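You operate a simulated robot arm through the tools that you are given. There is no shell and no other tool.

The job below is to be done with a simulated robot arm. You get a single attempt, and the scene is never put back.

JOB
Speed-test the teal motor at its printed number: 300 or more goes in GOOD, less in SERVICE.
Fine: clamp it and press the meter button once; leave the clamp free.

The check looks at the end state, three seconds after you hand in, the way a careful person would. Anything else that was tipped, shoved, dropped, spilled or broken makes it a failure.

ROBOT AND FRAMES
A 6-joint arm with a two-finger gripper, fixed in place. Base frame: the origin is on the floor under the middle of its stand, x ahead of it, y to its left, z up. Readings come in m, degrees, newtons and seconds.
It reaches about 1.572 m from its shoulder. Its first joint turns from -166.0 to 166.0 degrees. Payload 2.45 kg.
The TCP is the grasp point between the finger pads, 0.02 m short of the fingertips. In the tool frame z runs along the fingers and y along their closing line. The gripper opens to 0.14 m; its body begins 0.168 m behind the TCP.
Orientation is told as [roll, pitch, yaw] about the base's x, y, z axes, in that order, counted from this pose: with the fingers straight down and closing along the base's y, the tool's x points along the base's -x, its y along +y and its z along -z.

CONTROLS
- The arm moves only by the tool move_arm. Its argument "rows" is a list of rows, each a list of 7 numbers: the shift along the tool's x, y, z in m, then the turn, a rotation vector about the tool's x, y, z in degrees, then the opening in per cent of the stroke, from 0 (shut) to 100 (fully open). In form: [[tx, ty, tz, wx, wy, wz, claw], ...]. A call has 1 to 20 rows; each row is the pose to reach, as a shift and turn from the pose commanded when the call began, along the tool's axes at that moment. A row lasts 0.2 s, in which the tool goes at most 0.05 m and 8.6 degrees; a call with a longer step from one row to the next is refused whole, and so is a gripper value outside its range. A pose out of reach is approached as far as the arm can. The call stops where the force on the tool passes 40 N (or 10 N more than at its start, if that is more) or the arm is blocked; 0.2 s more then pass. Each finger travels about 0.045 m/s and halts on what it meets, pressing with about 38 N; the grip force reading is that of the motor and also rises with nothing between the fingers. The clock runs only during rows and for 0.2 s after the last one: add rows that repeat a pose to give the fingers time. The reply holds the time, the measured pose of the TCP, the force on the tool along the base axes, the opening and the grip force, in the units named above and with some noise, with the torque about the TCP (base axes, N m) and any sound that the robot's microphone picked up.
- Cameras (640 x 400 px; columns grow to the right, rows downward): "scene" is fixed at [0.0469, -0.4876, 1.5636]; the picture's right is [0.46, -0.89, 0.00], its down [-0.39, -0.20, -0.90] and it looks along [0.79, 0.42, -0.44] (base axes); focal length 350 px, centre (320, 200). "wrist" rides on the gripper at [0.078, 0.011, -0.209] in the tool frame; the picture's right is [-0.14, 0.99, 0.00], its down [-0.92, -0.13, -0.37] and it looks along [-0.36, -0.05, 0.93] (tool axes); focal length 280 px, centre (320, 200). There is no depth. A picture from a camera that has moved, and an enlarged one, comes with that camera's place and axes in the base frame and with its lens. The place of the scene camera against the robot may be out by one fixed shift of up to 0.018 m in any direction.
- get_image(camera): a new picture of that camera. It takes no simulated time.
- enlarge(camera, box): a new picture of the part [left, top, right, bottom] of that camera's present view, enlarged. It takes no simulated time.
- close_job(): hands the job in; it is judged then, once.

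Nothing tells you positions but the pictures and the camera data. Unless the task says otherwise, let go and move clear before handing in.

The tools are called after ">>>" as name(argument=value, ...) on one line, values as JSON. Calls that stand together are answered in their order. move_arm: Moves the arm, as the interface text tells. Its arguments: {"type":"object","properties":{"rows":{"type":"array","items":{"type":"array","items":{"type":"number"}}}},"required":["rows"]} The other tools are called the same way: get_image (camera) takes a picture; enlarge (camera, box) takes an enlarged picture of a part of a camera's view; close_job () hands the job in.

At the start:

```text
time: 0.0
tool_pos: [0.7357, -0.1208, 1.2079]
tool_rot: [0.0, 0.1, -0.1]
ft_force: [1.0, 0.9, 1.1]
moment: [-0.03, 0.0, 0.02]
opening: 0.1401
grip_force: 0.1
```

scene: 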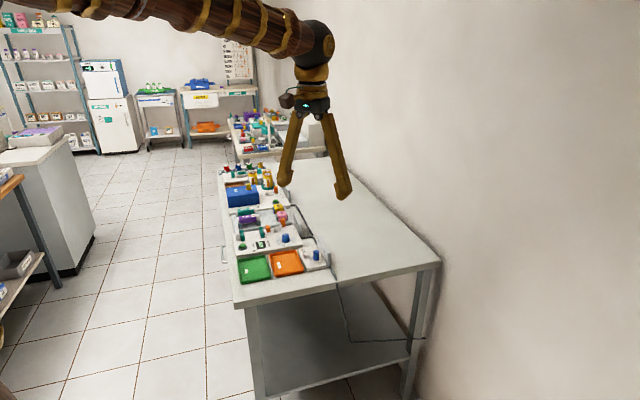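
wrist: 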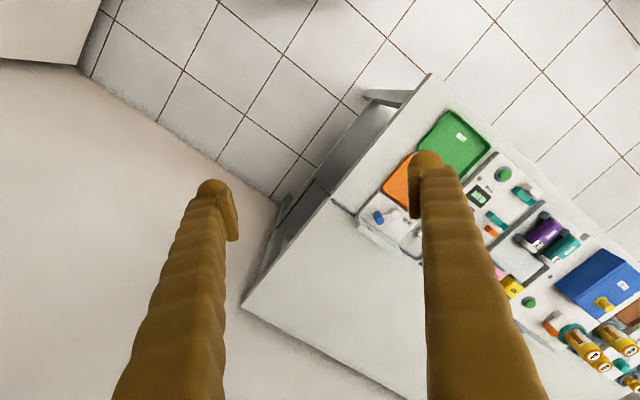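

I see a bench with a green tray, an orange tray, a meter device and several motors. I'll enlarge the views to read the details before I move.

>>> enlarge(camera="scene", box=[215, 150, 345, 290])

>>> enlarge(camera="wrist", box=[340, 70, 640, 400])

>>> enlarge(camera="scene", box=[220, 195, 340, 285])

```text
2.86 times, centred on (280, 220) of scene
camera zoom: at [0.0469, -0.4876, 1.5636], right [0.46, -0.89, 0.0], down [-0.39, -0.2, -0.9], along [0.79, 0.42, -0.44], focal length 999 px, centre (434, 143)
```

zoom: 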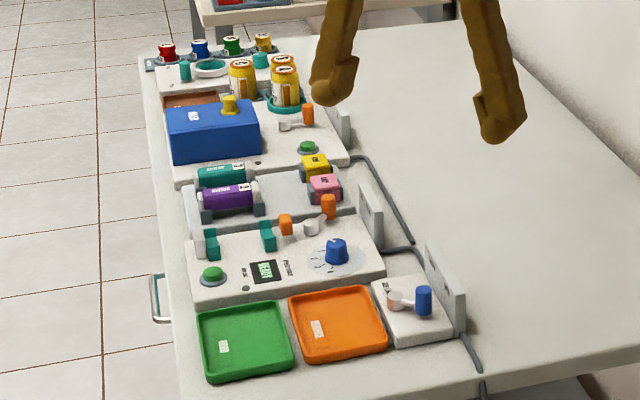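

```text
1.21 times, centred on (490, 235) of wrist
camera zoom: at [0.6578, -0.1108, 1.4176], right [0.14, 0.99, 0.0], down [0.92, -0.13, 0.37], along [0.36, -0.05, -0.93], focal length 340 px, centre (114, 158)
```

zoom: 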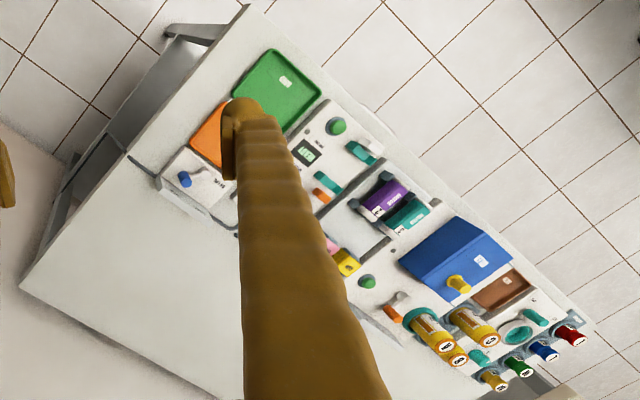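

```text
4.44 times, centred on (280, 240) of scene
camera zoom: at [0.0469, -0.4876, 1.5636], right [0.46, -0.89, 0.0], down [-0.39, -0.2, -0.9], along [0.79, 0.42, -0.44], focal length 1554 px, centre (498, 22)
```

zoom: 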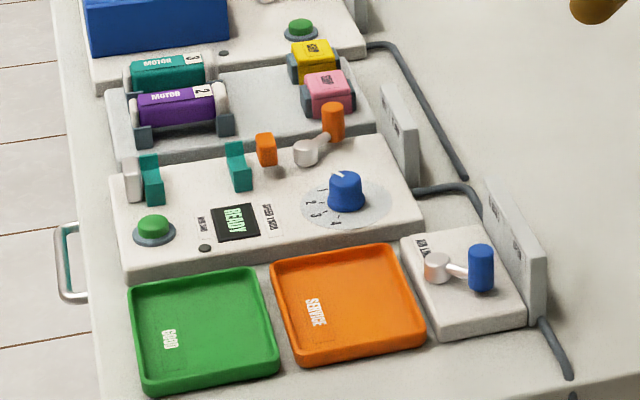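

The tester is the white unit with a green button, a display, a blue 1-4 knob and an orange lever. Behind it is the motor rack with the teal and purple motors, and the GOOD and SERVICE trays are in front. The bench runs at about 45° to the base, so I'll move above it and yaw to match for a closer look.

>>> move_arm(rows=[[-0.026, 0.037, 0.006, 0, 0, 4.9, 100], [-0.053, 0.074, 0.012, 0, 0, 9.8, 100], [-0.079, 0.111, 0.018, 0, 0, 14.7, 100], [-0.106, 0.148, 0.024, 0, 0, 19.6, 100], [-0.132, 0.185, 0.03, 0, 0, 24.5, 100], [-0.158, 0.222, 0.036, 0, 0, 29.4, 100], [-0.185, 0.26, 0.042, 0, 0, 34.3, 100], [-0.211, 0.297, 0.048, 0, 0, 39.2, 100], [-0.238, 0.334, 0.053, 0, 0, 44.1, 100], [-0.264, 0.371, 0.058, 0, 0, 49, 100], [-0.264, 0.371, 0.058, 0, 0, 49, 100]])

>>> get_image(camera="wrist")

>>> get_image(camera="scene")

```text
time: 2.4
tool_pos: [0.9976, 0.2498, 1.1491]
tool_rot: [0.0, 0.2, -49.1]
ft_force: [-0.6, 0.3, 1.1]
moment: [-0.02, -0.04, -0.01]
opening: 0.1398
grip_force: 0.1
```

```text
taken
camera wrist: at [0.9547, 0.3161, 1.3586], right [0.84, 0.54, 0.0], down [0.51, -0.78, 0.37], along [0.2, -0.31, -0.93], focal length 280 px, centre (320, 200)
```

wrist: 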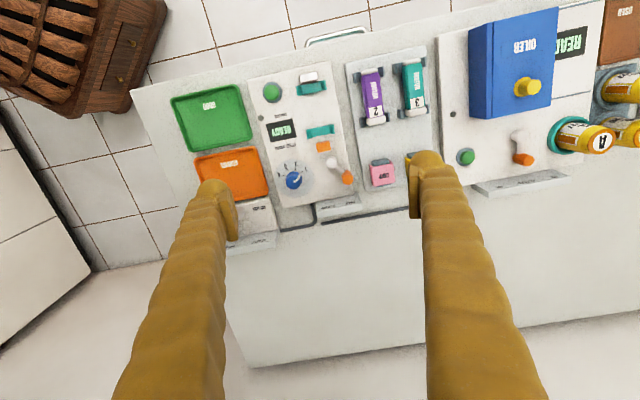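

```text
taken
```

scene: 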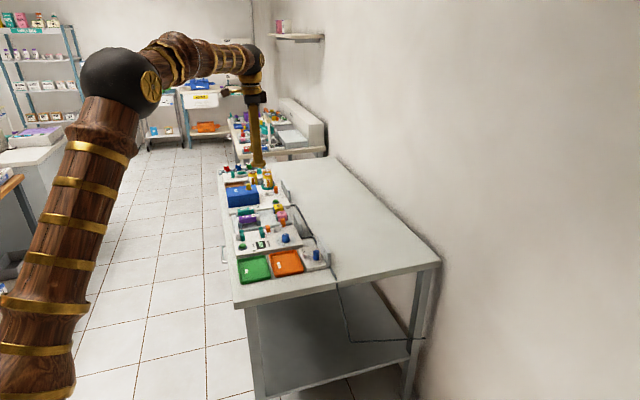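

From here I can see the tester, the rack, the trays and the switch box clearly. I'll enlarge each one.

>>> enlarge(camera="wrist", box=[240, 55, 360, 215])

>>> enlarge(camera="wrist", box=[340, 40, 450, 200])

>>> enlarge(camera="wrist", box=[160, 75, 360, 255])

>>> enlarge(camera="scene", box=[230, 215, 335, 285])

>>> enlarge(camera="scene", box=[235, 190, 320, 260])

```text
2.50 times, centred on (300, 135) of wrist
camera zoom: at [0.9547, 0.3161, 1.3586], right [0.84, 0.54, 0.0], down [0.51, -0.78, 0.37], along [0.2, -0.31, -0.93], focal length 701 px, centre (370, 362)
```

zoom: 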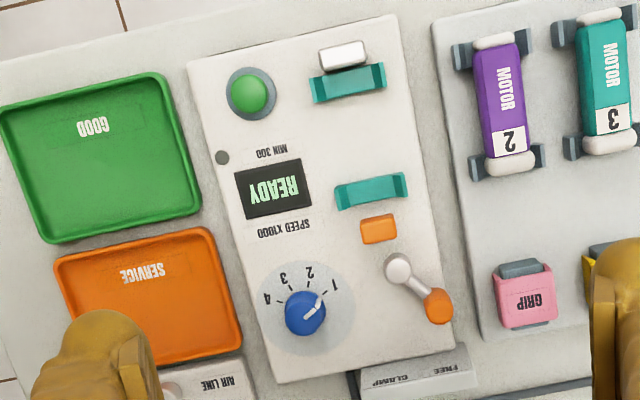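

```text
2.50 times, centred on (395, 120) of wrist
camera zoom: at [0.9547, 0.3161, 1.3586], right [0.84, 0.54, 0.0], down [0.51, -0.78, 0.37], along [0.2, -0.31, -0.93], focal length 701 px, centre (132, 400)
```

zoom: 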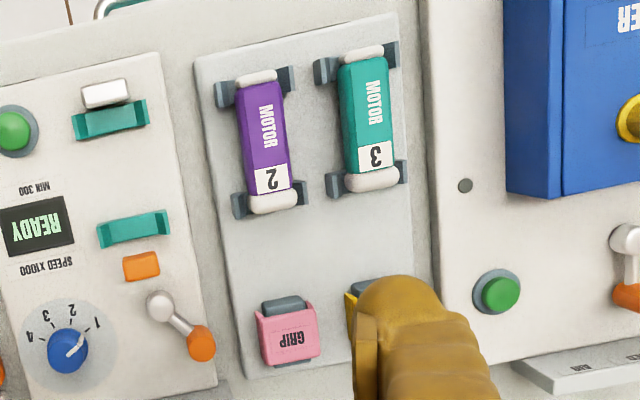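

```text
2.22 times, centred on (260, 165) of wrist
camera zoom: at [0.9547, 0.3161, 1.3586], right [0.84, 0.54, 0.0], down [0.51, -0.78, 0.37], along [0.2, -0.31, -0.93], focal length 623 px, centre (453, 278)
```

zoom: 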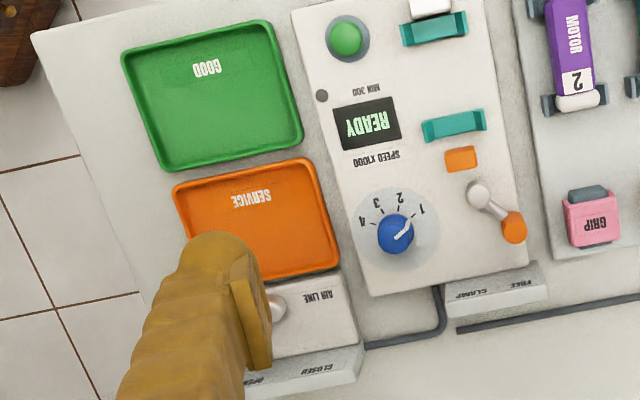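

```text
5.71 times, centred on (282, 250) of scene
camera zoom: at [0.0469, -0.4876, 1.5636], right [0.46, -0.89, 0.0], down [-0.39, -0.2, -0.9], along [0.79, 0.42, -0.44], focal length 1998 px, centre (534, -86)
```

zoom: 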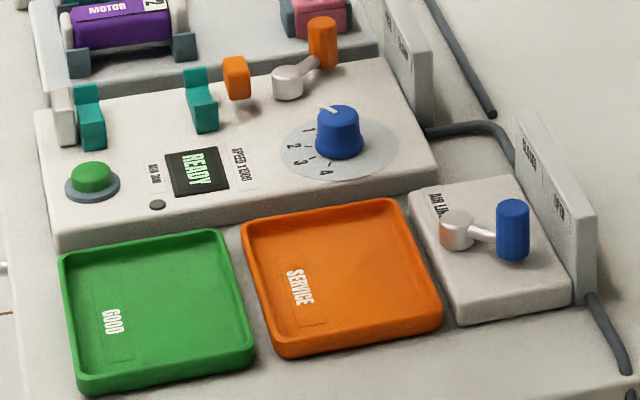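

```text
5.71 times, centred on (278, 225) of scene
camera zoom: at [0.0469, -0.4876, 1.5636], right [0.46, -0.89, 0.0], down [-0.39, -0.2, -0.9], along [0.79, 0.42, -0.44], focal length 1998 px, centre (563, 57)
```

zoom: 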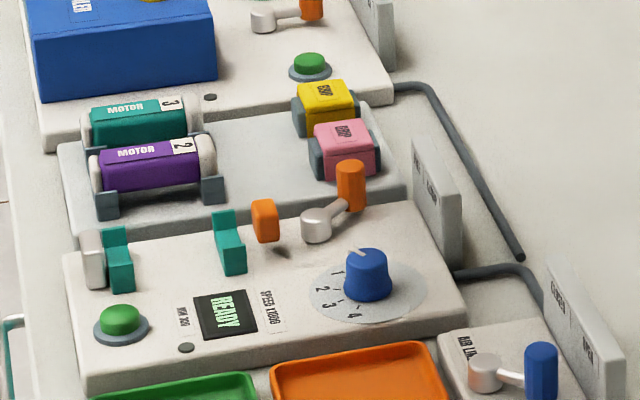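

The teal motor is marked 3, the dial is at 1, and there's a FREE/CLAMP lever and a separate AIR LINE valve. I'll zoom in further on the labels and lever states.

>>> enlarge(camera="wrist", box=[225, 190, 345, 265])

>>> enlarge(camera="scene", box=[295, 235, 335, 275])

>>> enlarge(camera="scene", box=[265, 205, 315, 245])

>>> enlarge(camera="wrist", box=[395, 50, 435, 125])

>>> enlarge(camera="wrist", box=[255, 150, 365, 220])

>>> enlarge(camera="wrist", box=[440, 0, 640, 200])

```text
5.33 times, centred on (285, 228) of wrist
camera zoom: at [0.9547, 0.3161, 1.3586], right [0.84, 0.54, 0.0], down [0.51, -0.78, 0.37], along [0.2, -0.31, -0.93], focal length 1495 px, centre (507, 53)
```

zoom: 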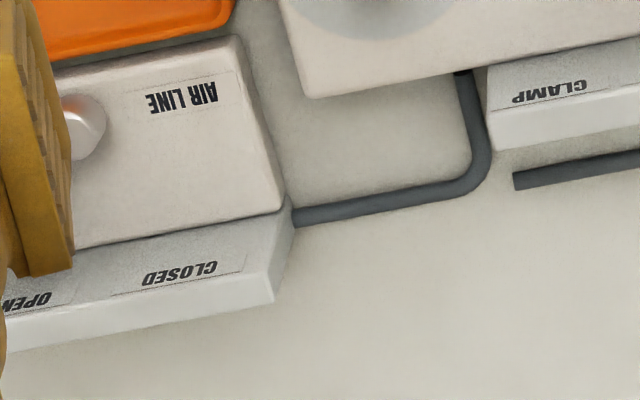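

```text
10.00 times, centred on (315, 255) of scene
camera zoom: at [0.0469, -0.4876, 1.5636], right [0.46, -0.89, 0.0], down [-0.39, -0.2, -0.9], along [0.79, 0.42, -0.44], focal length 3497 px, centre (370, -350)
```

zoom: 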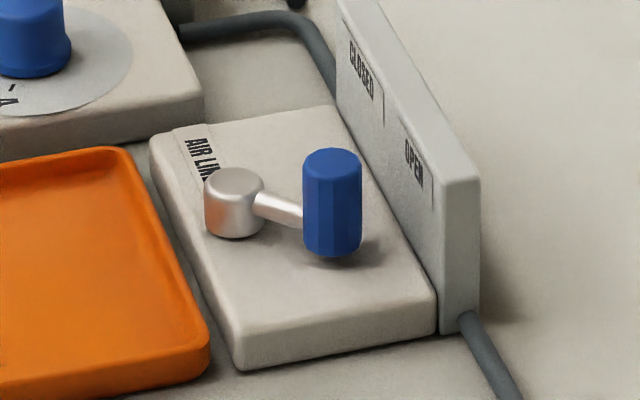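

```text
10.00 times, centred on (290, 225) of scene
camera zoom: at [0.0469, -0.4876, 1.5636], right [0.46, -0.89, 0.0], down [-0.39, -0.2, -0.9], along [0.79, 0.42, -0.44], focal length 3497 px, centre (620, -50)
```

zoom: 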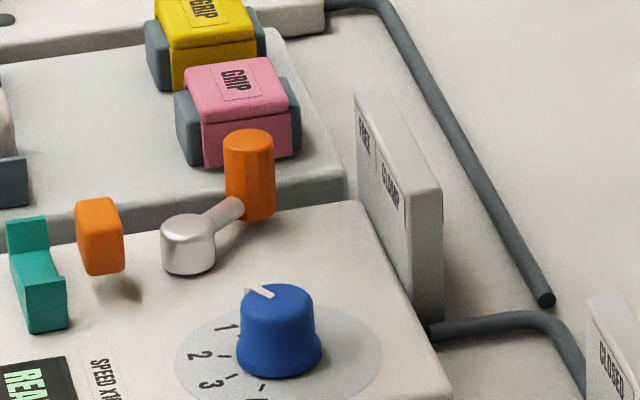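

```text
5.33 times, centred on (415, 88) of wrist
camera zoom: at [0.9547, 0.3161, 1.3586], right [0.84, 0.54, 0.0], down [0.51, -0.78, 0.37], along [0.2, -0.31, -0.93], focal length 1495 px, centre (-187, 800)
```

zoom: 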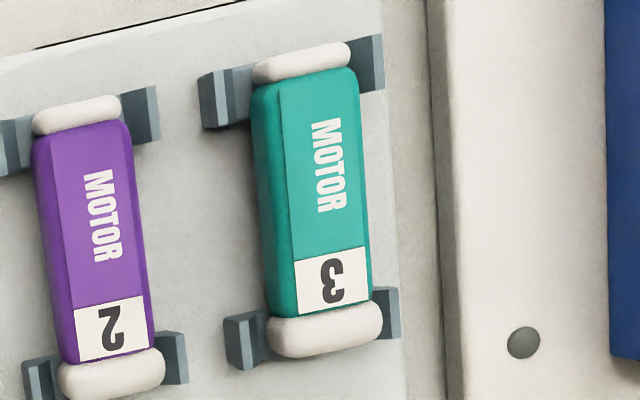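

```text
5.71 times, centred on (310, 185) of wrist
camera zoom: at [0.9547, 0.3161, 1.3586], right [0.84, 0.54, 0.0], down [0.51, -0.78, 0.37], along [0.2, -0.31, -0.93], focal length 1602 px, centre (377, 286)
```

zoom: 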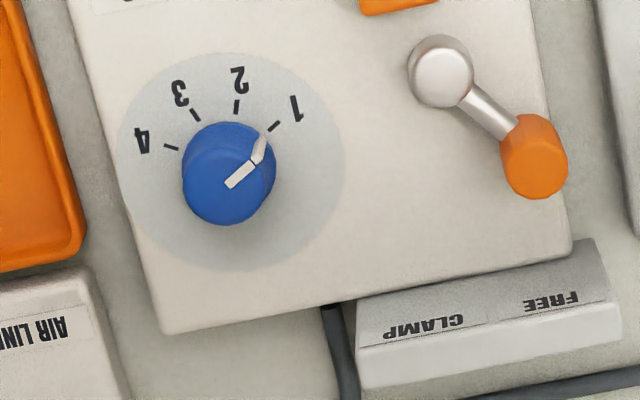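

```text
2.00 times, centred on (540, 100) of wrist
camera zoom: at [0.9547, 0.3161, 1.3586], right [0.84, 0.54, 0.0], down [0.51, -0.78, 0.37], along [0.2, -0.31, -0.93], focal length 561 px, centre (-120, 400)
```

zoom: 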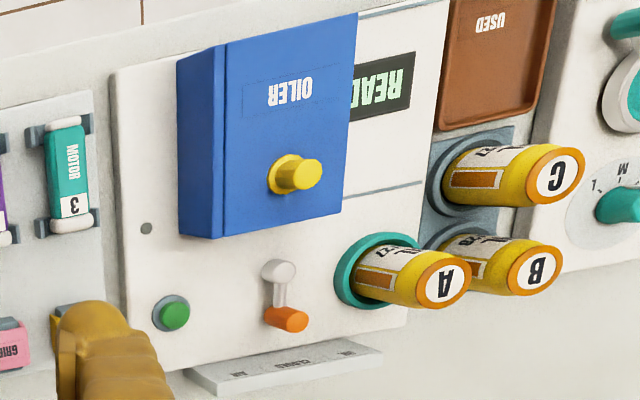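

AIR LINE looks open and the clamp is at FREE. I'll square up to the bench at yaw -45 and move along it to get a clear view of the air valve and tester from another angle.

>>> move_arm(rows=[[-0.0266, -0.0362, 0, 0, 0, -0.8, 100], [-0.0532, -0.0725, 0, 0, 0, -1.6, 100], [-0.0798, -0.1087, 0, 0, 0, -2.4, 100], [-0.1064, -0.145, 0, 0, 0, -3.2, 100], [-0.133, -0.1812, 0, 0, 0, -4, 100], [-0.133, -0.1812, 0, 0, 0, -4, 100], [-0.133, -0.1812, 0, 0, 0, -4, 100]])

>>> get_image(camera="wrist")

>>> enlarge(camera="wrist", box=[220, 30, 420, 200])

>>> enlarge(camera="wrist", box=[300, 0, 500, 150])

```text
time: 4.0
tool_pos: [0.9523, 0.0298, 1.1515]
tool_rot: [0.0, 0.0, -45.0]
ft_force: [0.2, 1.0, 0.6]
moment: [0.03, 0.01, 0.02]
opening: 0.14
grip_force: 0.0
```

```text
taken
camera wrist: at [0.9048, 0.093, 1.3606], right [0.8, 0.6, 0.0], down [0.56, -0.74, 0.37], along [0.22, -0.29, -0.93], focal length 280 px, centre (320, 200)
```

wrist: 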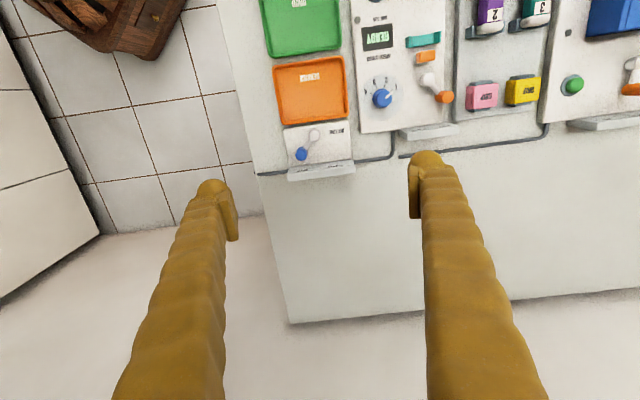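

```text
2.35 times, centred on (320, 115) of wrist
camera zoom: at [0.9048, 0.093, 1.3606], right [0.8, 0.6, 0.0], down [0.56, -0.74, 0.37], along [0.22, -0.29, -0.93], focal length 660 px, centre (320, 400)
```

zoom: 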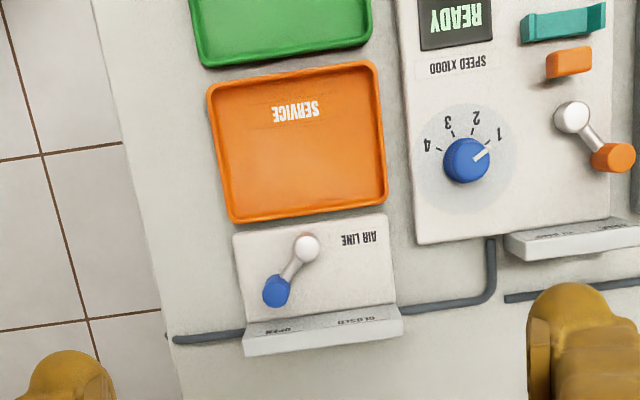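

```text
2.67 times, centred on (400, 75) of wrist
camera zoom: at [0.9048, 0.093, 1.3606], right [0.8, 0.6, 0.0], down [0.56, -0.74, 0.37], along [0.22, -0.29, -0.93], focal length 748 px, centre (107, 533)
```

zoom: 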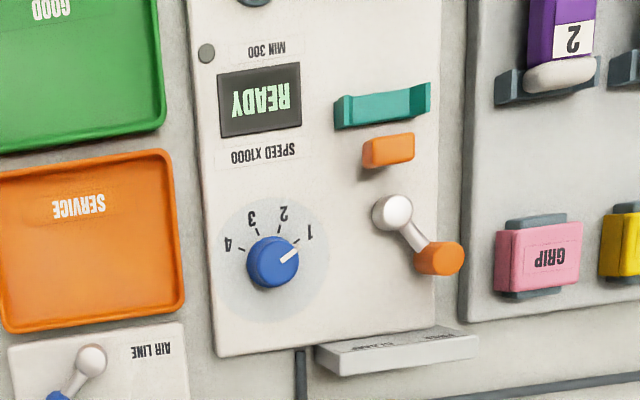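

The air valve is at OPEN and the clamp lever is at FREE. I'll take high-zoom views from here so I can measure positions precisely.

>>> enlarge(camera="wrist", box=[355, 60, 415, 120])

>>> enlarge(camera="wrist", box=[395, 20, 465, 110])

>>> enlarge(camera="wrist", box=[270, 110, 370, 190])

>>> enlarge(camera="wrist", box=[340, 0, 480, 80])

```text
6.67 times, centred on (385, 90) of wrist
camera zoom: at [0.9048, 0.093, 1.3606], right [0.8, 0.6, 0.0], down [0.56, -0.74, 0.37], along [0.22, -0.29, -0.93], focal length 1869 px, centre (-113, 933)
```

zoom: 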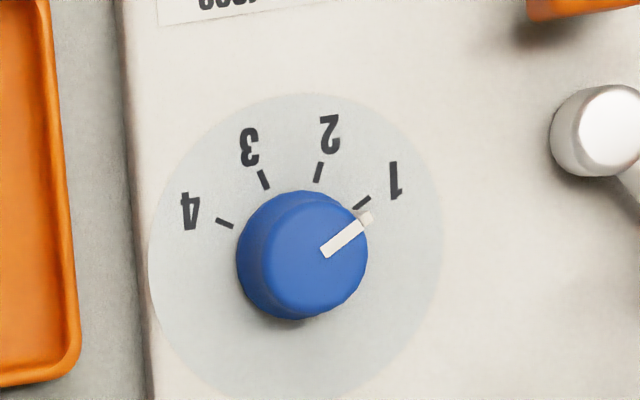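

```text
4.44 times, centred on (430, 65) of wrist
camera zoom: at [0.9048, 0.093, 1.3606], right [0.8, 0.6, 0.0], down [0.56, -0.74, 0.37], along [0.22, -0.29, -0.93], focal length 1246 px, centre (-169, 800)
```

zoom: 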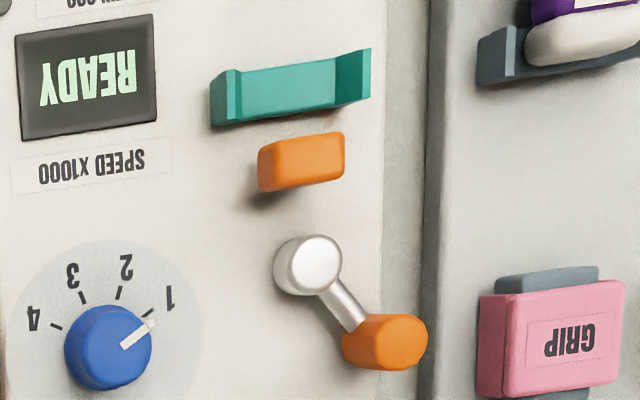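

```text
5.00 times, centred on (320, 150) of wrist
camera zoom: at [0.9048, 0.093, 1.3606], right [0.8, 0.6, 0.0], down [0.56, -0.74, 0.37], along [0.22, -0.29, -0.93], focal length 1402 px, centre (320, 450)
```

zoom: 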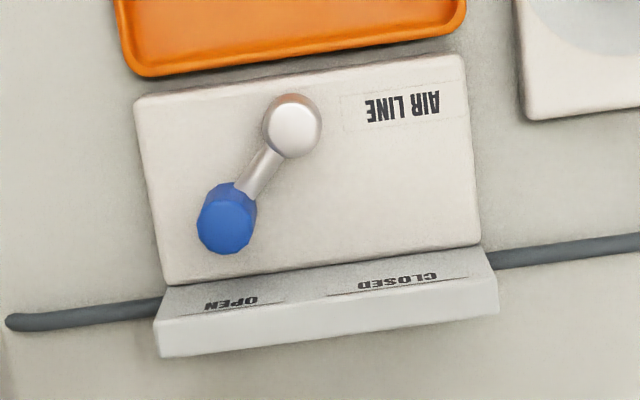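

```text
4.57 times, centred on (410, 40) of wrist
camera zoom: at [0.9048, 0.093, 1.3606], right [0.8, 0.6, 0.0], down [0.56, -0.74, 0.37], along [0.22, -0.29, -0.93], focal length 1282 px, centre (-91, 931)
```

zoom: 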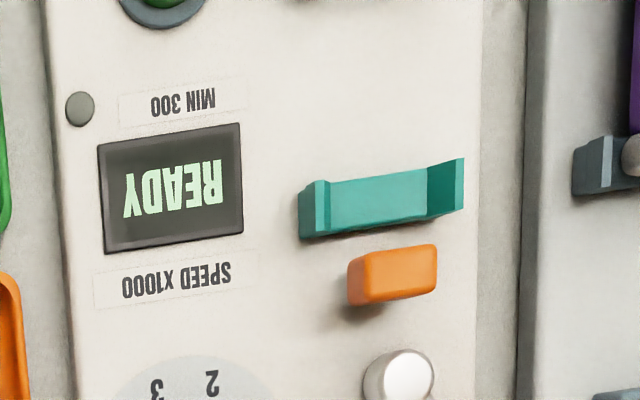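

The positions are consistent between the two views. The dial marks are about 40° apart, so going from 1 to 3 is roughly an 80° counterclockwise turn. Next I'll view the cradle and the motor rack from nearly overhead.

>>> move_arm(rows=[[0.019, 0.0344, 0.0125, 0, 0, 0, 100], [0.038, 0.0689, 0.025, 0, 0, 0, 100], [0.057, 0.1033, 0.0375, 0, 0, 0, 100], [0.076, 0.1378, 0.05, 0, 0, 0, 100], [0.095, 0.1722, 0.0625, 0, 0, 0, 100], [0.114, 0.2066, 0.075, 0, 0, 0, 100], [0.133, 0.2411, 0.0875, 0, 0, 0, 100], [0.152, 0.2755, 0.1, 0, 0, 0, 100], [0.152, 0.2755, 0.1, 0, 0, 0, 100], [0.152, 0.2755, 0.1, 0, 0, 0, 100]])

>>> get_image(camera="wrist")

>>> enlarge(camera="wrist", box=[200, 20, 320, 180])

>>> enlarge(camera="wrist", box=[320, 20, 440, 140])

```text
time: 6.2
tool_pos: [1.0385, 0.3322, 1.0498]
tool_rot: [0.0, -0.1, -44.9]
ft_force: [0.8, -0.4, -0.7]
moment: [0.0, 0.02, 0.0]
opening: 0.1401
grip_force: 0.0
```

```text
taken
camera wrist: at [0.9907, 0.3959, 1.2596], right [0.8, 0.6, 0.0], down [0.56, -0.74, 0.37], along [0.22, -0.29, -0.93], focal length 280 px, centre (320, 200)
```

wrist: 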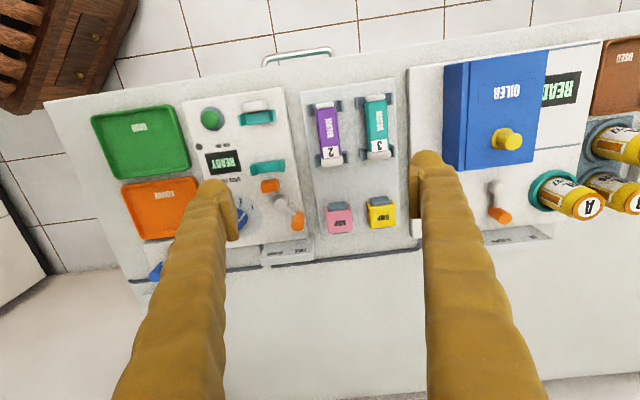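

```text
2.50 times, centred on (260, 100) of wrist
camera zoom: at [0.9907, 0.3959, 1.2596], right [0.8, 0.6, 0.0], down [0.56, -0.74, 0.37], along [0.22, -0.29, -0.93], focal length 701 px, centre (470, 450)
```

zoom: 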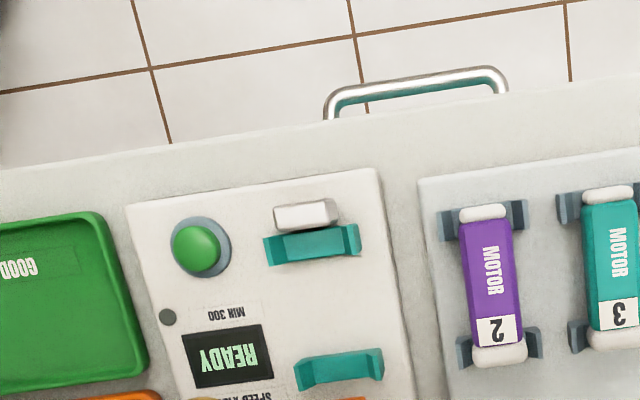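

```text
3.33 times, centred on (380, 80) of wrist
camera zoom: at [0.9907, 0.3959, 1.2596], right [0.8, 0.6, 0.0], down [0.56, -0.74, 0.37], along [0.22, -0.29, -0.93], focal length 935 px, centre (120, 600)
```

zoom: 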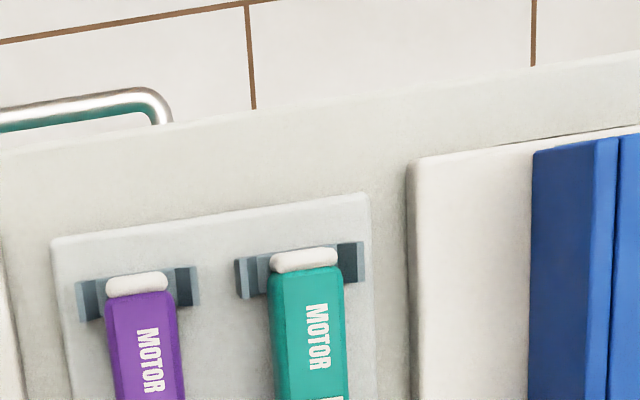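

I'll take tight zooms on the cradle and the teal motor from this pose.

>>> enlarge(camera="wrist", box=[340, 82, 420, 172])

>>> enlarge(camera="wrist", box=[225, 90, 315, 200])

>>> enlarge(camera="scene", box=[230, 195, 275, 245])

```text
4.44 times, centred on (380, 127) of wrist
camera zoom: at [0.9907, 0.3959, 1.2596], right [0.8, 0.6, 0.0], down [0.56, -0.74, 0.37], along [0.22, -0.29, -0.93], focal length 1246 px, centre (53, 524)
```

zoom: 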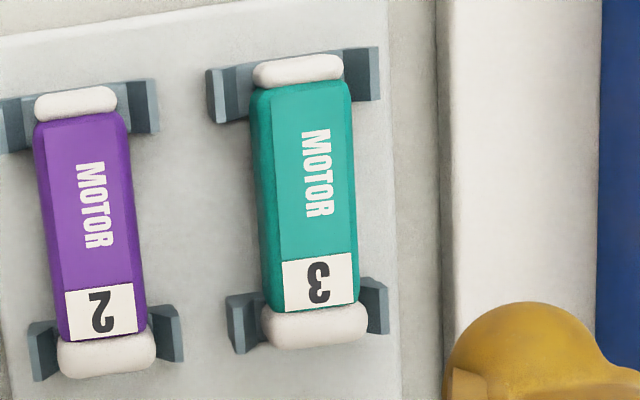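

```text
3.64 times, centred on (270, 145) of wrist
camera zoom: at [0.9907, 0.3959, 1.2596], right [0.8, 0.6, 0.0], down [0.56, -0.74, 0.37], along [0.22, -0.29, -0.93], focal length 1020 px, centre (502, 400)
```

zoom: 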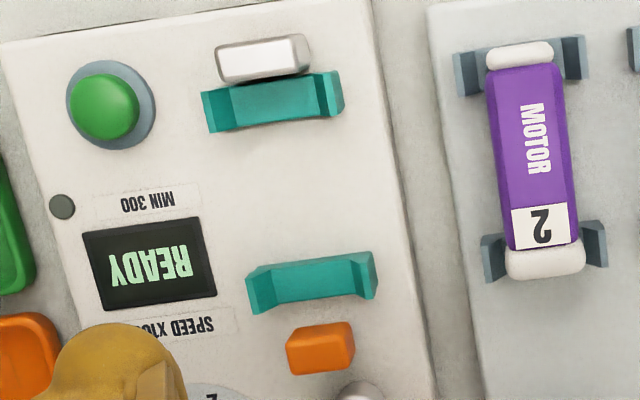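

```text
8.00 times, centred on (252, 220) of scene
camera zoom: at [0.0469, -0.4876, 1.5636], right [0.46, -0.89, 0.0], down [-0.39, -0.2, -0.9], along [0.79, 0.42, -0.44], focal length 2797 px, centre (860, 40)
```

zoom: 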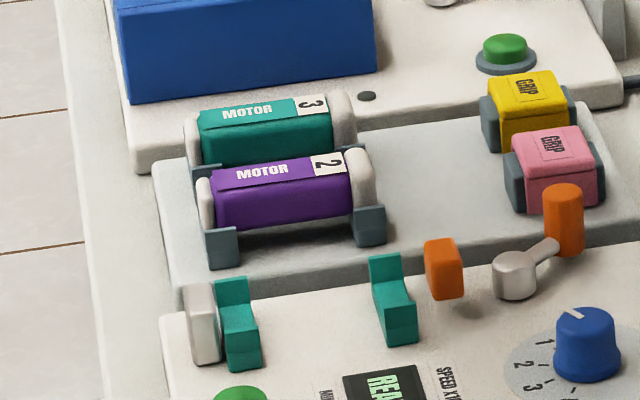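

I now have consistent coordinates for the cradle (l=0.885, s=0.479) and the teal motor (l=1.055, s=0.479). Moving the motor is just a slide along the bench. I'll check the finger shape before going close.

>>> enlarge(camera="wrist", box=[180, 140, 460, 320])

>>> enlarge(camera="scene", box=[225, 75, 325, 185])

>>> get_image(camera="scene")

```text
2.22 times, centred on (320, 230) of wrist
camera zoom: at [0.9907, 0.3959, 1.2596], right [0.8, 0.6, 0.0], down [0.56, -0.74, 0.37], along [0.22, -0.29, -0.93], focal length 623 px, centre (320, 133)
```

zoom: 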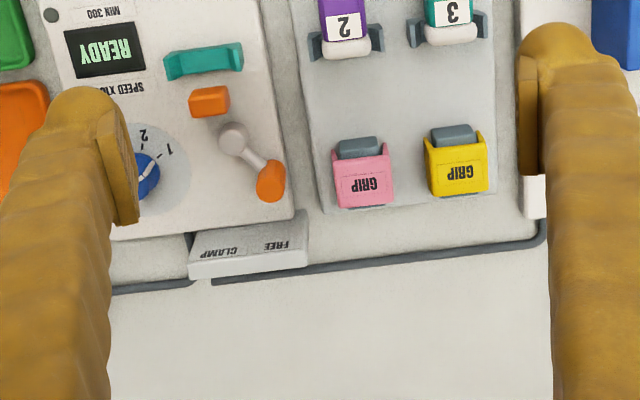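

```text
3.64 times, centred on (275, 130) of scene
camera zoom: at [0.0469, -0.4876, 1.5636], right [0.46, -0.89, 0.0], down [-0.39, -0.2, -0.9], along [0.79, 0.42, -0.44], focal length 1272 px, centre (484, 454)
```

zoom: 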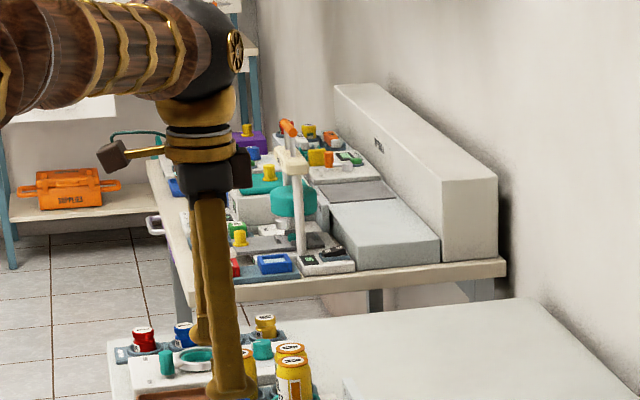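

```text
taken
```

scene: 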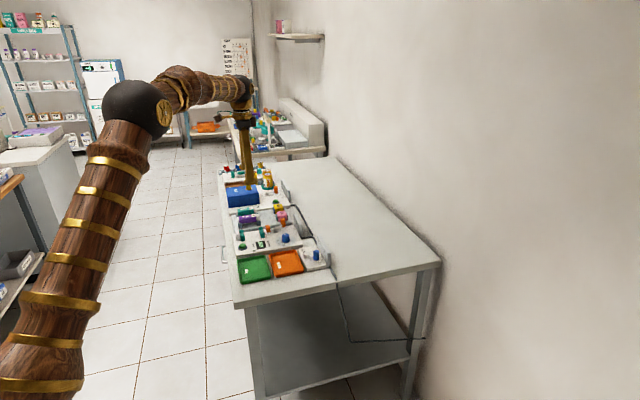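

I'll zoom in on the fingertips to get their size, since the gap between the two motors is narrow.

>>> enlarge(camera="wrist", box=[190, 165, 250, 255])

>>> enlarge(camera="wrist", box=[400, 140, 480, 240])

```text
4.44 times, centred on (220, 210) of wrist
camera zoom: at [0.9907, 0.3959, 1.2596], right [0.8, 0.6, 0.0], down [0.56, -0.74, 0.37], along [0.22, -0.29, -0.93], focal length 1246 px, centre (764, 156)
```

zoom: 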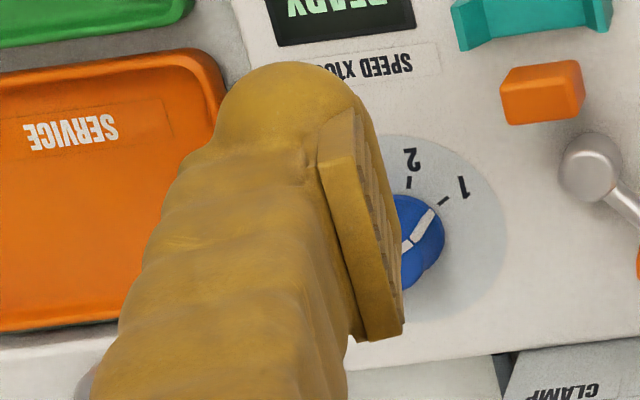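

```text
4.00 times, centred on (440, 190) of wrist
camera zoom: at [0.9907, 0.3959, 1.2596], right [0.8, 0.6, 0.0], down [0.56, -0.74, 0.37], along [0.22, -0.29, -0.93], focal length 1122 px, centre (-160, 240)
```

zoom: 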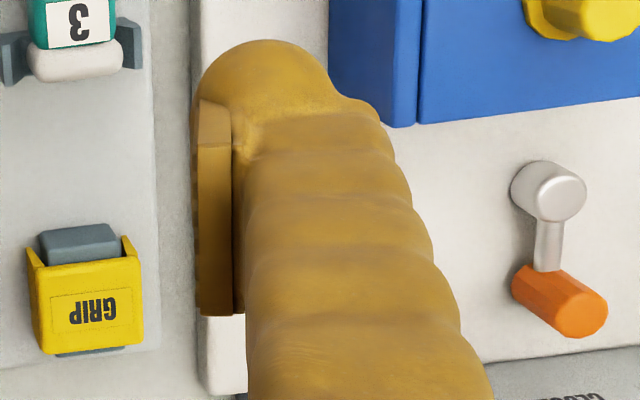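

The fingers are thick and rounded, and the gap between the motors is only about 37 mm. I'll close the gripper while hovering to measure the finger thickness.

>>> move_arm(rows=[[0, 0, 0, 0, 0, 0, 0], [0, 0, 0, 0, 0, 0, 0], [0, 0, 0, 0, 0, 0, 0], [0, 0, 0, 0, 0, 0, 0], [0, 0, 0, 0, 0, 0, 0], [0, 0, 0, 0, 0, 0, 0], [0, 0, 0, 0, 0, 0, 0], [0, 0, 0, 0, 0, 0, 0], [0, 0, 0, 0, 0, 0, 0]])

>>> enlarge(camera="wrist", box=[260, 150, 380, 260])

>>> get_image(camera="wrist")

```text
time: 8.2
tool_pos: [1.0389, 0.3325, 1.0507]
tool_rot: [0.0, 0.0, -44.9]
ft_force: [0.0, 0.2, -0.2]
moment: [-0.01, 0.02, 0.02]
opening: 0.0
grip_force: 29.8
```

```text
3.64 times, centred on (320, 205) of wrist
camera zoom: at [0.9906, 0.3958, 1.2596], right [0.8, 0.6, 0.0], down [0.56, -0.74, 0.37], along [0.22, -0.29, -0.93], focal length 1020 px, centre (320, 182)
```

zoom: 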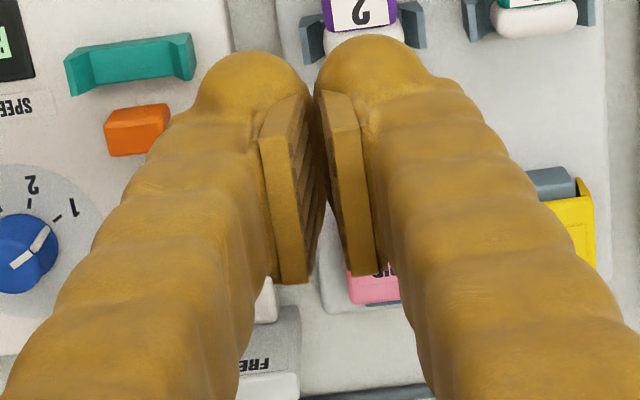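

```text
taken
camera wrist: at [0.9906, 0.3958, 1.2596], right [0.8, 0.6, 0.0], down [0.56, -0.74, 0.37], along [0.22, -0.29, -0.93], focal length 280 px, centre (320, 200)
```

wrist: 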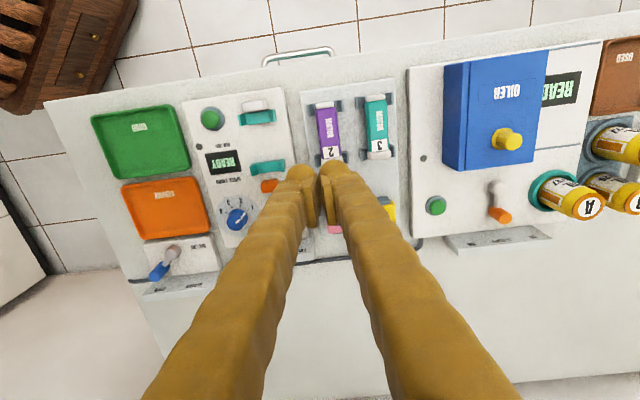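

The finger is about 31 mm thick at the tip and leans outward higher up. I'll move the camera directly over the gap between the motors to measure it accurately.

>>> move_arm(rows=[[-0.03, 0.02, 0.015, 0, 0, 0, 0], [-0.06, 0.04, 0.03, 0, 0, 0, 0], [-0.06, 0.04, 0.03, 0, 0, 0, 0], [-0.06, 0.04, 0.03, 0, 0, 0, 0]])

>>> get_image(camera="wrist")

>>> enlarge(camera="wrist", box=[280, 50, 380, 140])

```text
time: 9.2
tool_pos: [1.1111, 0.3195, 1.0203]
tool_rot: [0.1, 0.1, -45.1]
ft_force: [-0.7, 0.3, 0.2]
moment: [0.03, 0.02, -0.01]
opening: 0.0
grip_force: 29.5
```

```text
taken
camera wrist: at [1.0626, 0.3826, 1.229], right [0.8, 0.6, 0.0], down [0.56, -0.74, 0.37], along [0.22, -0.29, -0.93], focal length 280 px, centre (320, 200)
```

wrist: 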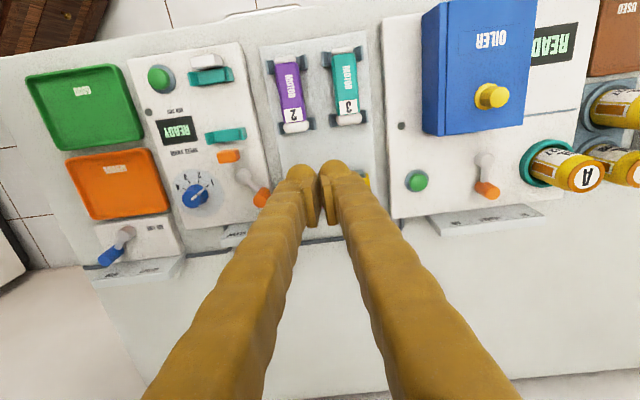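

```text
4.44 times, centred on (330, 95) of wrist
camera zoom: at [1.0626, 0.3826, 1.229], right [0.8, 0.6, 0.0], down [0.56, -0.74, 0.37], along [0.22, -0.29, -0.93], focal length 1246 px, centre (276, 667)
```

zoom: 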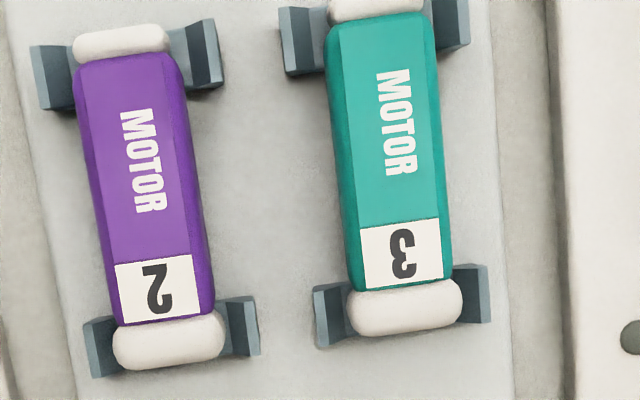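

The gap is about 40 mm against fingers of roughly 32 mm, so a grasp across the motor should fit. I'll set the dial first, and while rotated the scene camera will show the finger profile. I'll refine the knob position from this pose.

>>> enlarge(camera="wrist", box=[160, 150, 240, 230])

>>> enlarge(camera="wrist", box=[180, 40, 290, 220])

```text
5.00 times, centred on (200, 190) of wrist
camera zoom: at [1.0626, 0.3826, 1.229], right [0.8, 0.6, 0.0], down [0.56, -0.74, 0.37], along [0.22, -0.29, -0.93], focal length 1402 px, centre (920, 250)
```

zoom: 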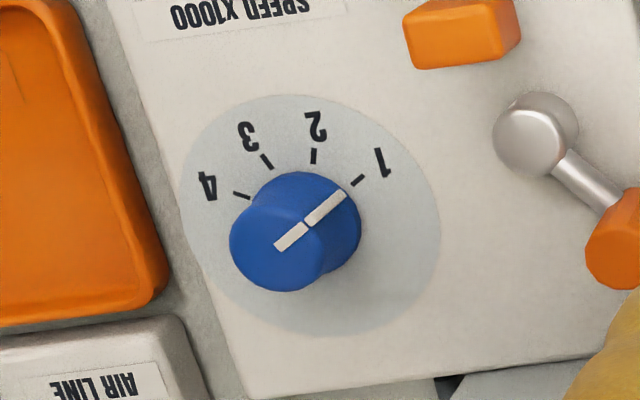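

```text
2.22 times, centred on (235, 130) of wrist
camera zoom: at [1.0626, 0.3826, 1.229], right [0.8, 0.6, 0.0], down [0.56, -0.74, 0.37], along [0.22, -0.29, -0.93], focal length 623 px, centre (509, 356)
```

zoom: 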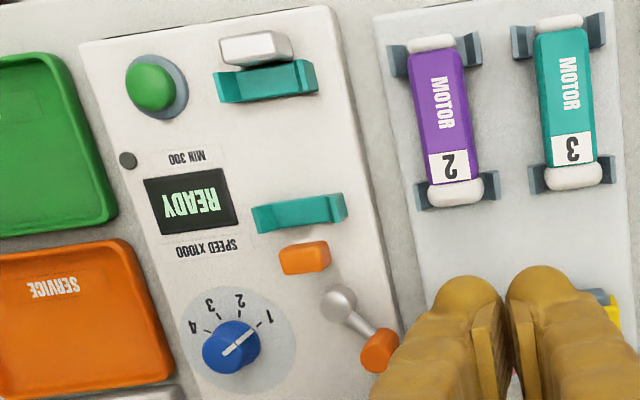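

The knob axis is at about l=0.814, s=0.6015 with its top at z≈0.845, and the panel is at z≈0.820. I'll hover above the knob with the fingers partly open and check alignment.

>>> move_arm(rows=[[-0.0071, -0.0328, 0.015, 0, 0, 0, 40], [-0.0142, -0.0656, 0.03, 0, 0, 0, 40], [-0.0213, -0.0985, 0.045, 0, 0, 0, 40], [-0.0284, -0.1313, 0.06, 0, 0, 0, 40], [-0.0355, -0.1641, 0.075, 0, 0, 0, 40], [-0.0426, -0.1969, 0.09, 0, 0, 0, 40], [-0.0426, -0.1969, 0.09, 0, 0, 0, 40], [-0.0426, -0.1969, 0.09, 0, 0, 0, 40]])

>>> get_image(camera="wrist")

>>> enlarge(camera="wrist", box=[250, 140, 390, 260])

>>> enlarge(camera="scene", box=[230, 160, 340, 280])

```text
time: 11.0
tool_pos: [1.0009, 0.1493, 0.9315]
tool_rot: [-0.2, 0.0, -45.0]
ft_force: [-0.6, -0.2, 0.1]
moment: [0.02, 0.02, -0.02]
opening: 0.0559
grip_force: 0.1
```

```text
taken
camera wrist: at [0.9517, 0.2118, 1.1405], right [0.8, 0.6, 0.0], down [0.56, -0.74, 0.37], along [0.22, -0.29, -0.93], focal length 280 px, centre (320, 200)
```

wrist: 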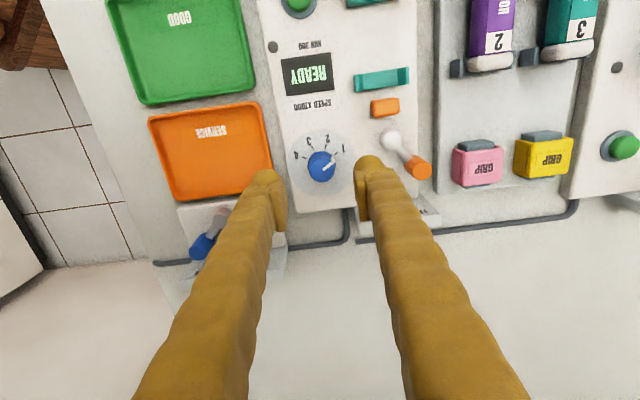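

```text
3.33 times, centred on (320, 200) of wrist
camera zoom: at [0.9517, 0.2118, 1.1405], right [0.8, 0.6, 0.0], down [0.56, -0.74, 0.37], along [0.22, -0.29, -0.93], focal length 935 px, centre (320, 200)
```

zoom: 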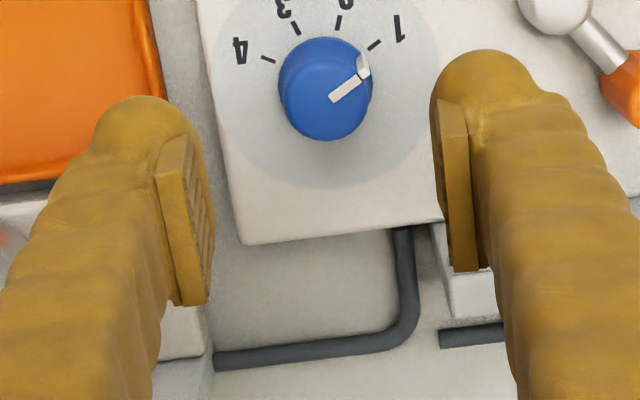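

```text
3.33 times, centred on (285, 220) of scene
camera zoom: at [0.0469, -0.4876, 1.5636], right [0.46, -0.89, 0.0], down [-0.39, -0.2, -0.9], along [0.79, 0.42, -0.44], focal length 1166 px, centre (437, 133)
```

zoom: 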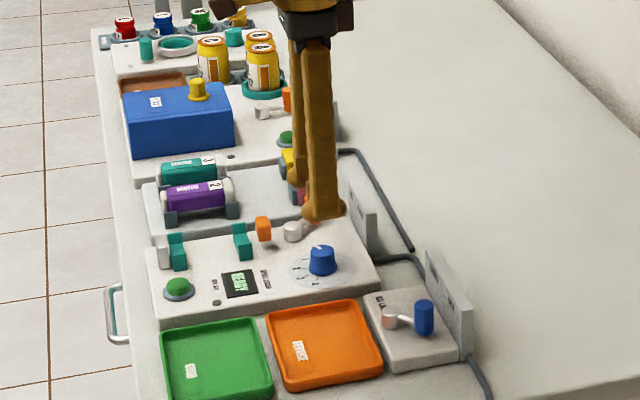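

The alignment checks out: the knob is within 2 mm of the tool axis. I'll shift 2 mm, narrow the opening, lower around the knob and close on it.

>>> move_arm(rows=[[0, 0.002, 0.0, 0, 0, 0, 32], [0, 0.002, 0.02, 0, 0, 0, 32], [0, 0.002, 0.04, 0, 0, 0, 32], [0, 0.002, 0.06, 0, 0, 0, 32], [0, 0.002, 0.072, 0, 0, 0, 32], [0, 0.002, 0.08, 0, 0, 0, 32], [0, 0.002, 0.0855, 0, 0, 0, 32], [0, 0.002, 0.0855, 0, 0, 0, 32]])

>>> enlarge(camera="wrist", box=[250, 120, 390, 240])

>>> enlarge(camera="scene", box=[260, 200, 340, 270])

```text
time: 12.8
tool_pos: [1.0022, 0.1499, 0.8448]
tool_rot: [0.0, -0.1, -45.0]
ft_force: [0.0, 0.1, 0.5]
moment: [-0.02, 0.0, 0.01]
opening: 0.0447
grip_force: 0.1
```

```text
3.33 times, centred on (320, 180) of wrist
camera zoom: at [0.954, 0.2125, 1.0543], right [0.8, 0.6, 0.0], down [0.56, -0.74, 0.37], along [0.22, -0.29, -0.93], focal length 935 px, centre (320, 267)
```

zoom: 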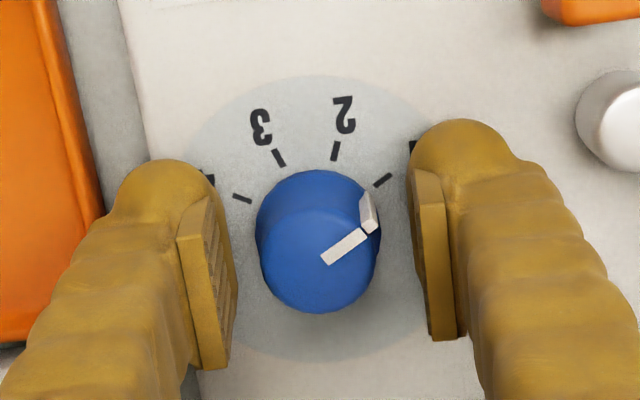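

```text
5.71 times, centred on (300, 235) of scene
camera zoom: at [0.0469, -0.4876, 1.5636], right [0.46, -0.89, 0.0], down [-0.39, -0.2, -0.9], along [0.79, 0.42, -0.44], focal length 1998 px, centre (434, 0)
```

zoom: 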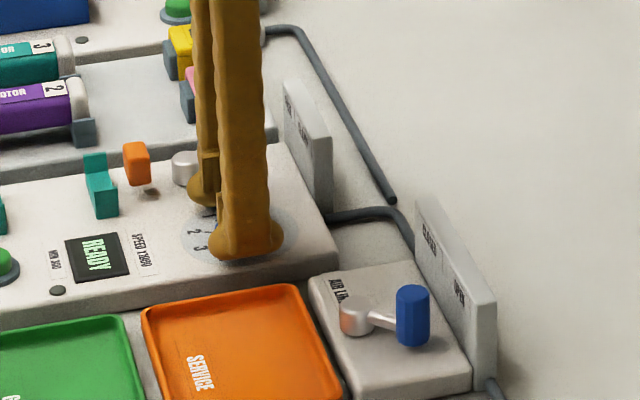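

The knob sits centred between the pads with no contact force. I'll close on it.

>>> move_arm(rows=[[0, 0, 0, 0, 0, 0, 10], [0, 0, 0, 0, 0, 0, 10], [0, 0, 0, 0, 0, 0, 10], [0, 0, 0, 0, 0, 0, 10]])

>>> enlarge(camera="wrist", box=[250, 120, 390, 240])

```text
time: 13.8
tool_pos: [1.0026, 0.1495, 0.8447]
tool_rot: [-0.1, 0.0, -45.0]
ft_force: [-13.7, -13.5, 2.2]
moment: [-0.17, 0.17, -0.04]
opening: 0.0276
grip_force: 44.2
```

```text
3.33 times, centred on (320, 180) of wrist
camera zoom: at [0.9538, 0.212, 1.0542], right [0.8, 0.6, 0.0], down [0.56, -0.74, 0.37], along [0.22, -0.29, -0.93], focal length 935 px, centre (320, 267)
```

zoom: 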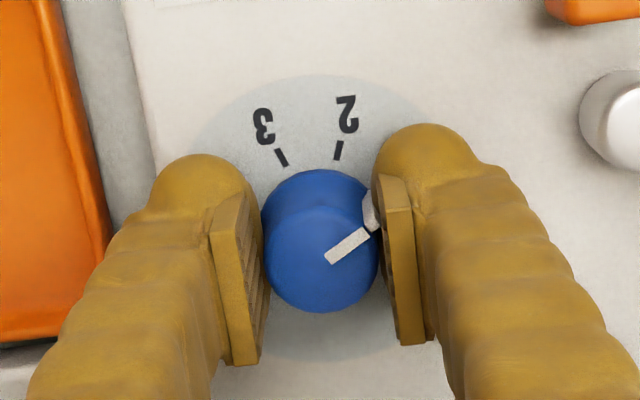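

I've got the knob, but there's about 19 N of sideways load toward -L, so I'm slightly off centre. I'll nudge to relieve it before turning.

>>> move_arm(rows=[[0, -0.001, 0, 0, 0, 0, 10], [0, -0.001, 0, 0, 0, 0, 10]])

```text
time: 14.4
tool_pos: [1.0016, 0.149, 0.8457]
tool_rot: [0.0, 0.1, -45.0]
ft_force: [3.5, -9.2, -5.2]
moment: [-0.08, -0.09, 0.0]
opening: 0.0277
grip_force: 45.0
```

The load has dropped. I'll turn the knob counterclockwise 40° and check.

>>> move_arm(rows=[[0, 0, 0, 0, 0, -8, 10], [0, 0, 0, 0, 0, -16, 10], [0, 0, 0, 0, 0, -24, 10], [0, 0, 0, 0, 0, -32, 10], [0, 0, 0, 0, 0, -40, 10], [0, 0, 0, 0, 0, -40, 10]])

>>> enlarge(camera="wrist", box=[250, 120, 390, 240])

>>> enlarge(camera="scene", box=[260, 200, 340, 270])

```text
time: 15.7
tool_pos: [1.0004, 0.1478, 0.8456]
tool_rot: [-0.2, 0.1, -5.2]
ft_force: [-2.4, -0.5, -0.4]
moment: [-0.02, 0.01, 0.01]
opening: 0.0278
grip_force: 44.4
stopped in row 6: the force on the tool passed its limit at 41 N (the readings are from after the stop); the commanded pose is now the measured one
```

```text
3.33 times, centred on (320, 180) of wrist
camera zoom: at [0.9237, 0.1656, 1.0543], right [0.23, 0.97, 0.0], down [0.91, -0.21, 0.37], along [0.36, -0.08, -0.93], focal length 935 px, centre (320, 267)
```

zoom: 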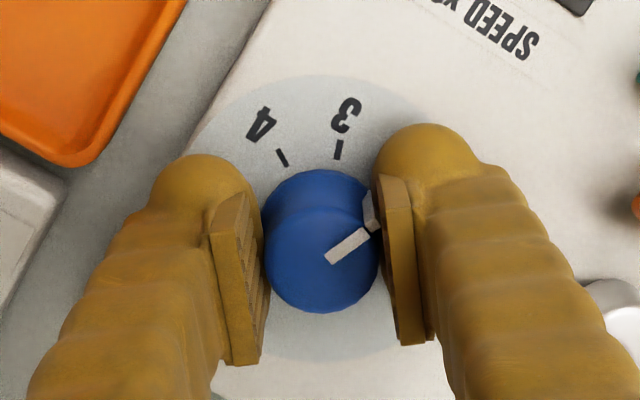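

```text
5.71 times, centred on (300, 235) of scene
camera zoom: at [0.0469, -0.4876, 1.5636], right [0.46, -0.89, 0.0], down [-0.39, -0.2, -0.9], along [0.79, 0.42, -0.44], focal length 1998 px, centre (434, 0)
```

zoom: 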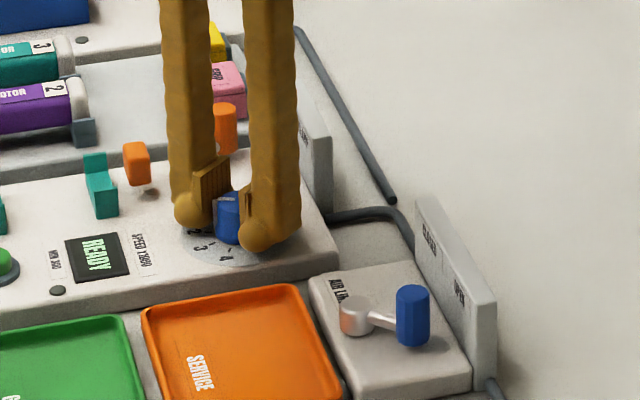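

The knob turned with the gripper and now points at 2. I'll continue in smaller steps toward 3.

>>> move_arm(rows=[[0, 0, 0, 0, 0, -5, 10], [0, 0, 0, 0, 0, -10, 10], [0, 0, 0, 0, 0, -15, 10], [0, 0, 0, 0, 0, -20, 10], [0, 0, 0, 0, 0, -20, 10]])

```text
time: 16.9
tool_pos: [1.0013, 0.1466, 0.8445]
tool_rot: [-0.1, 0.1, 14.9]
ft_force: [2.0, -18.4, -2.7]
moment: [-0.18, -0.01, -0.02]
opening: 0.0277
grip_force: 45.4
```

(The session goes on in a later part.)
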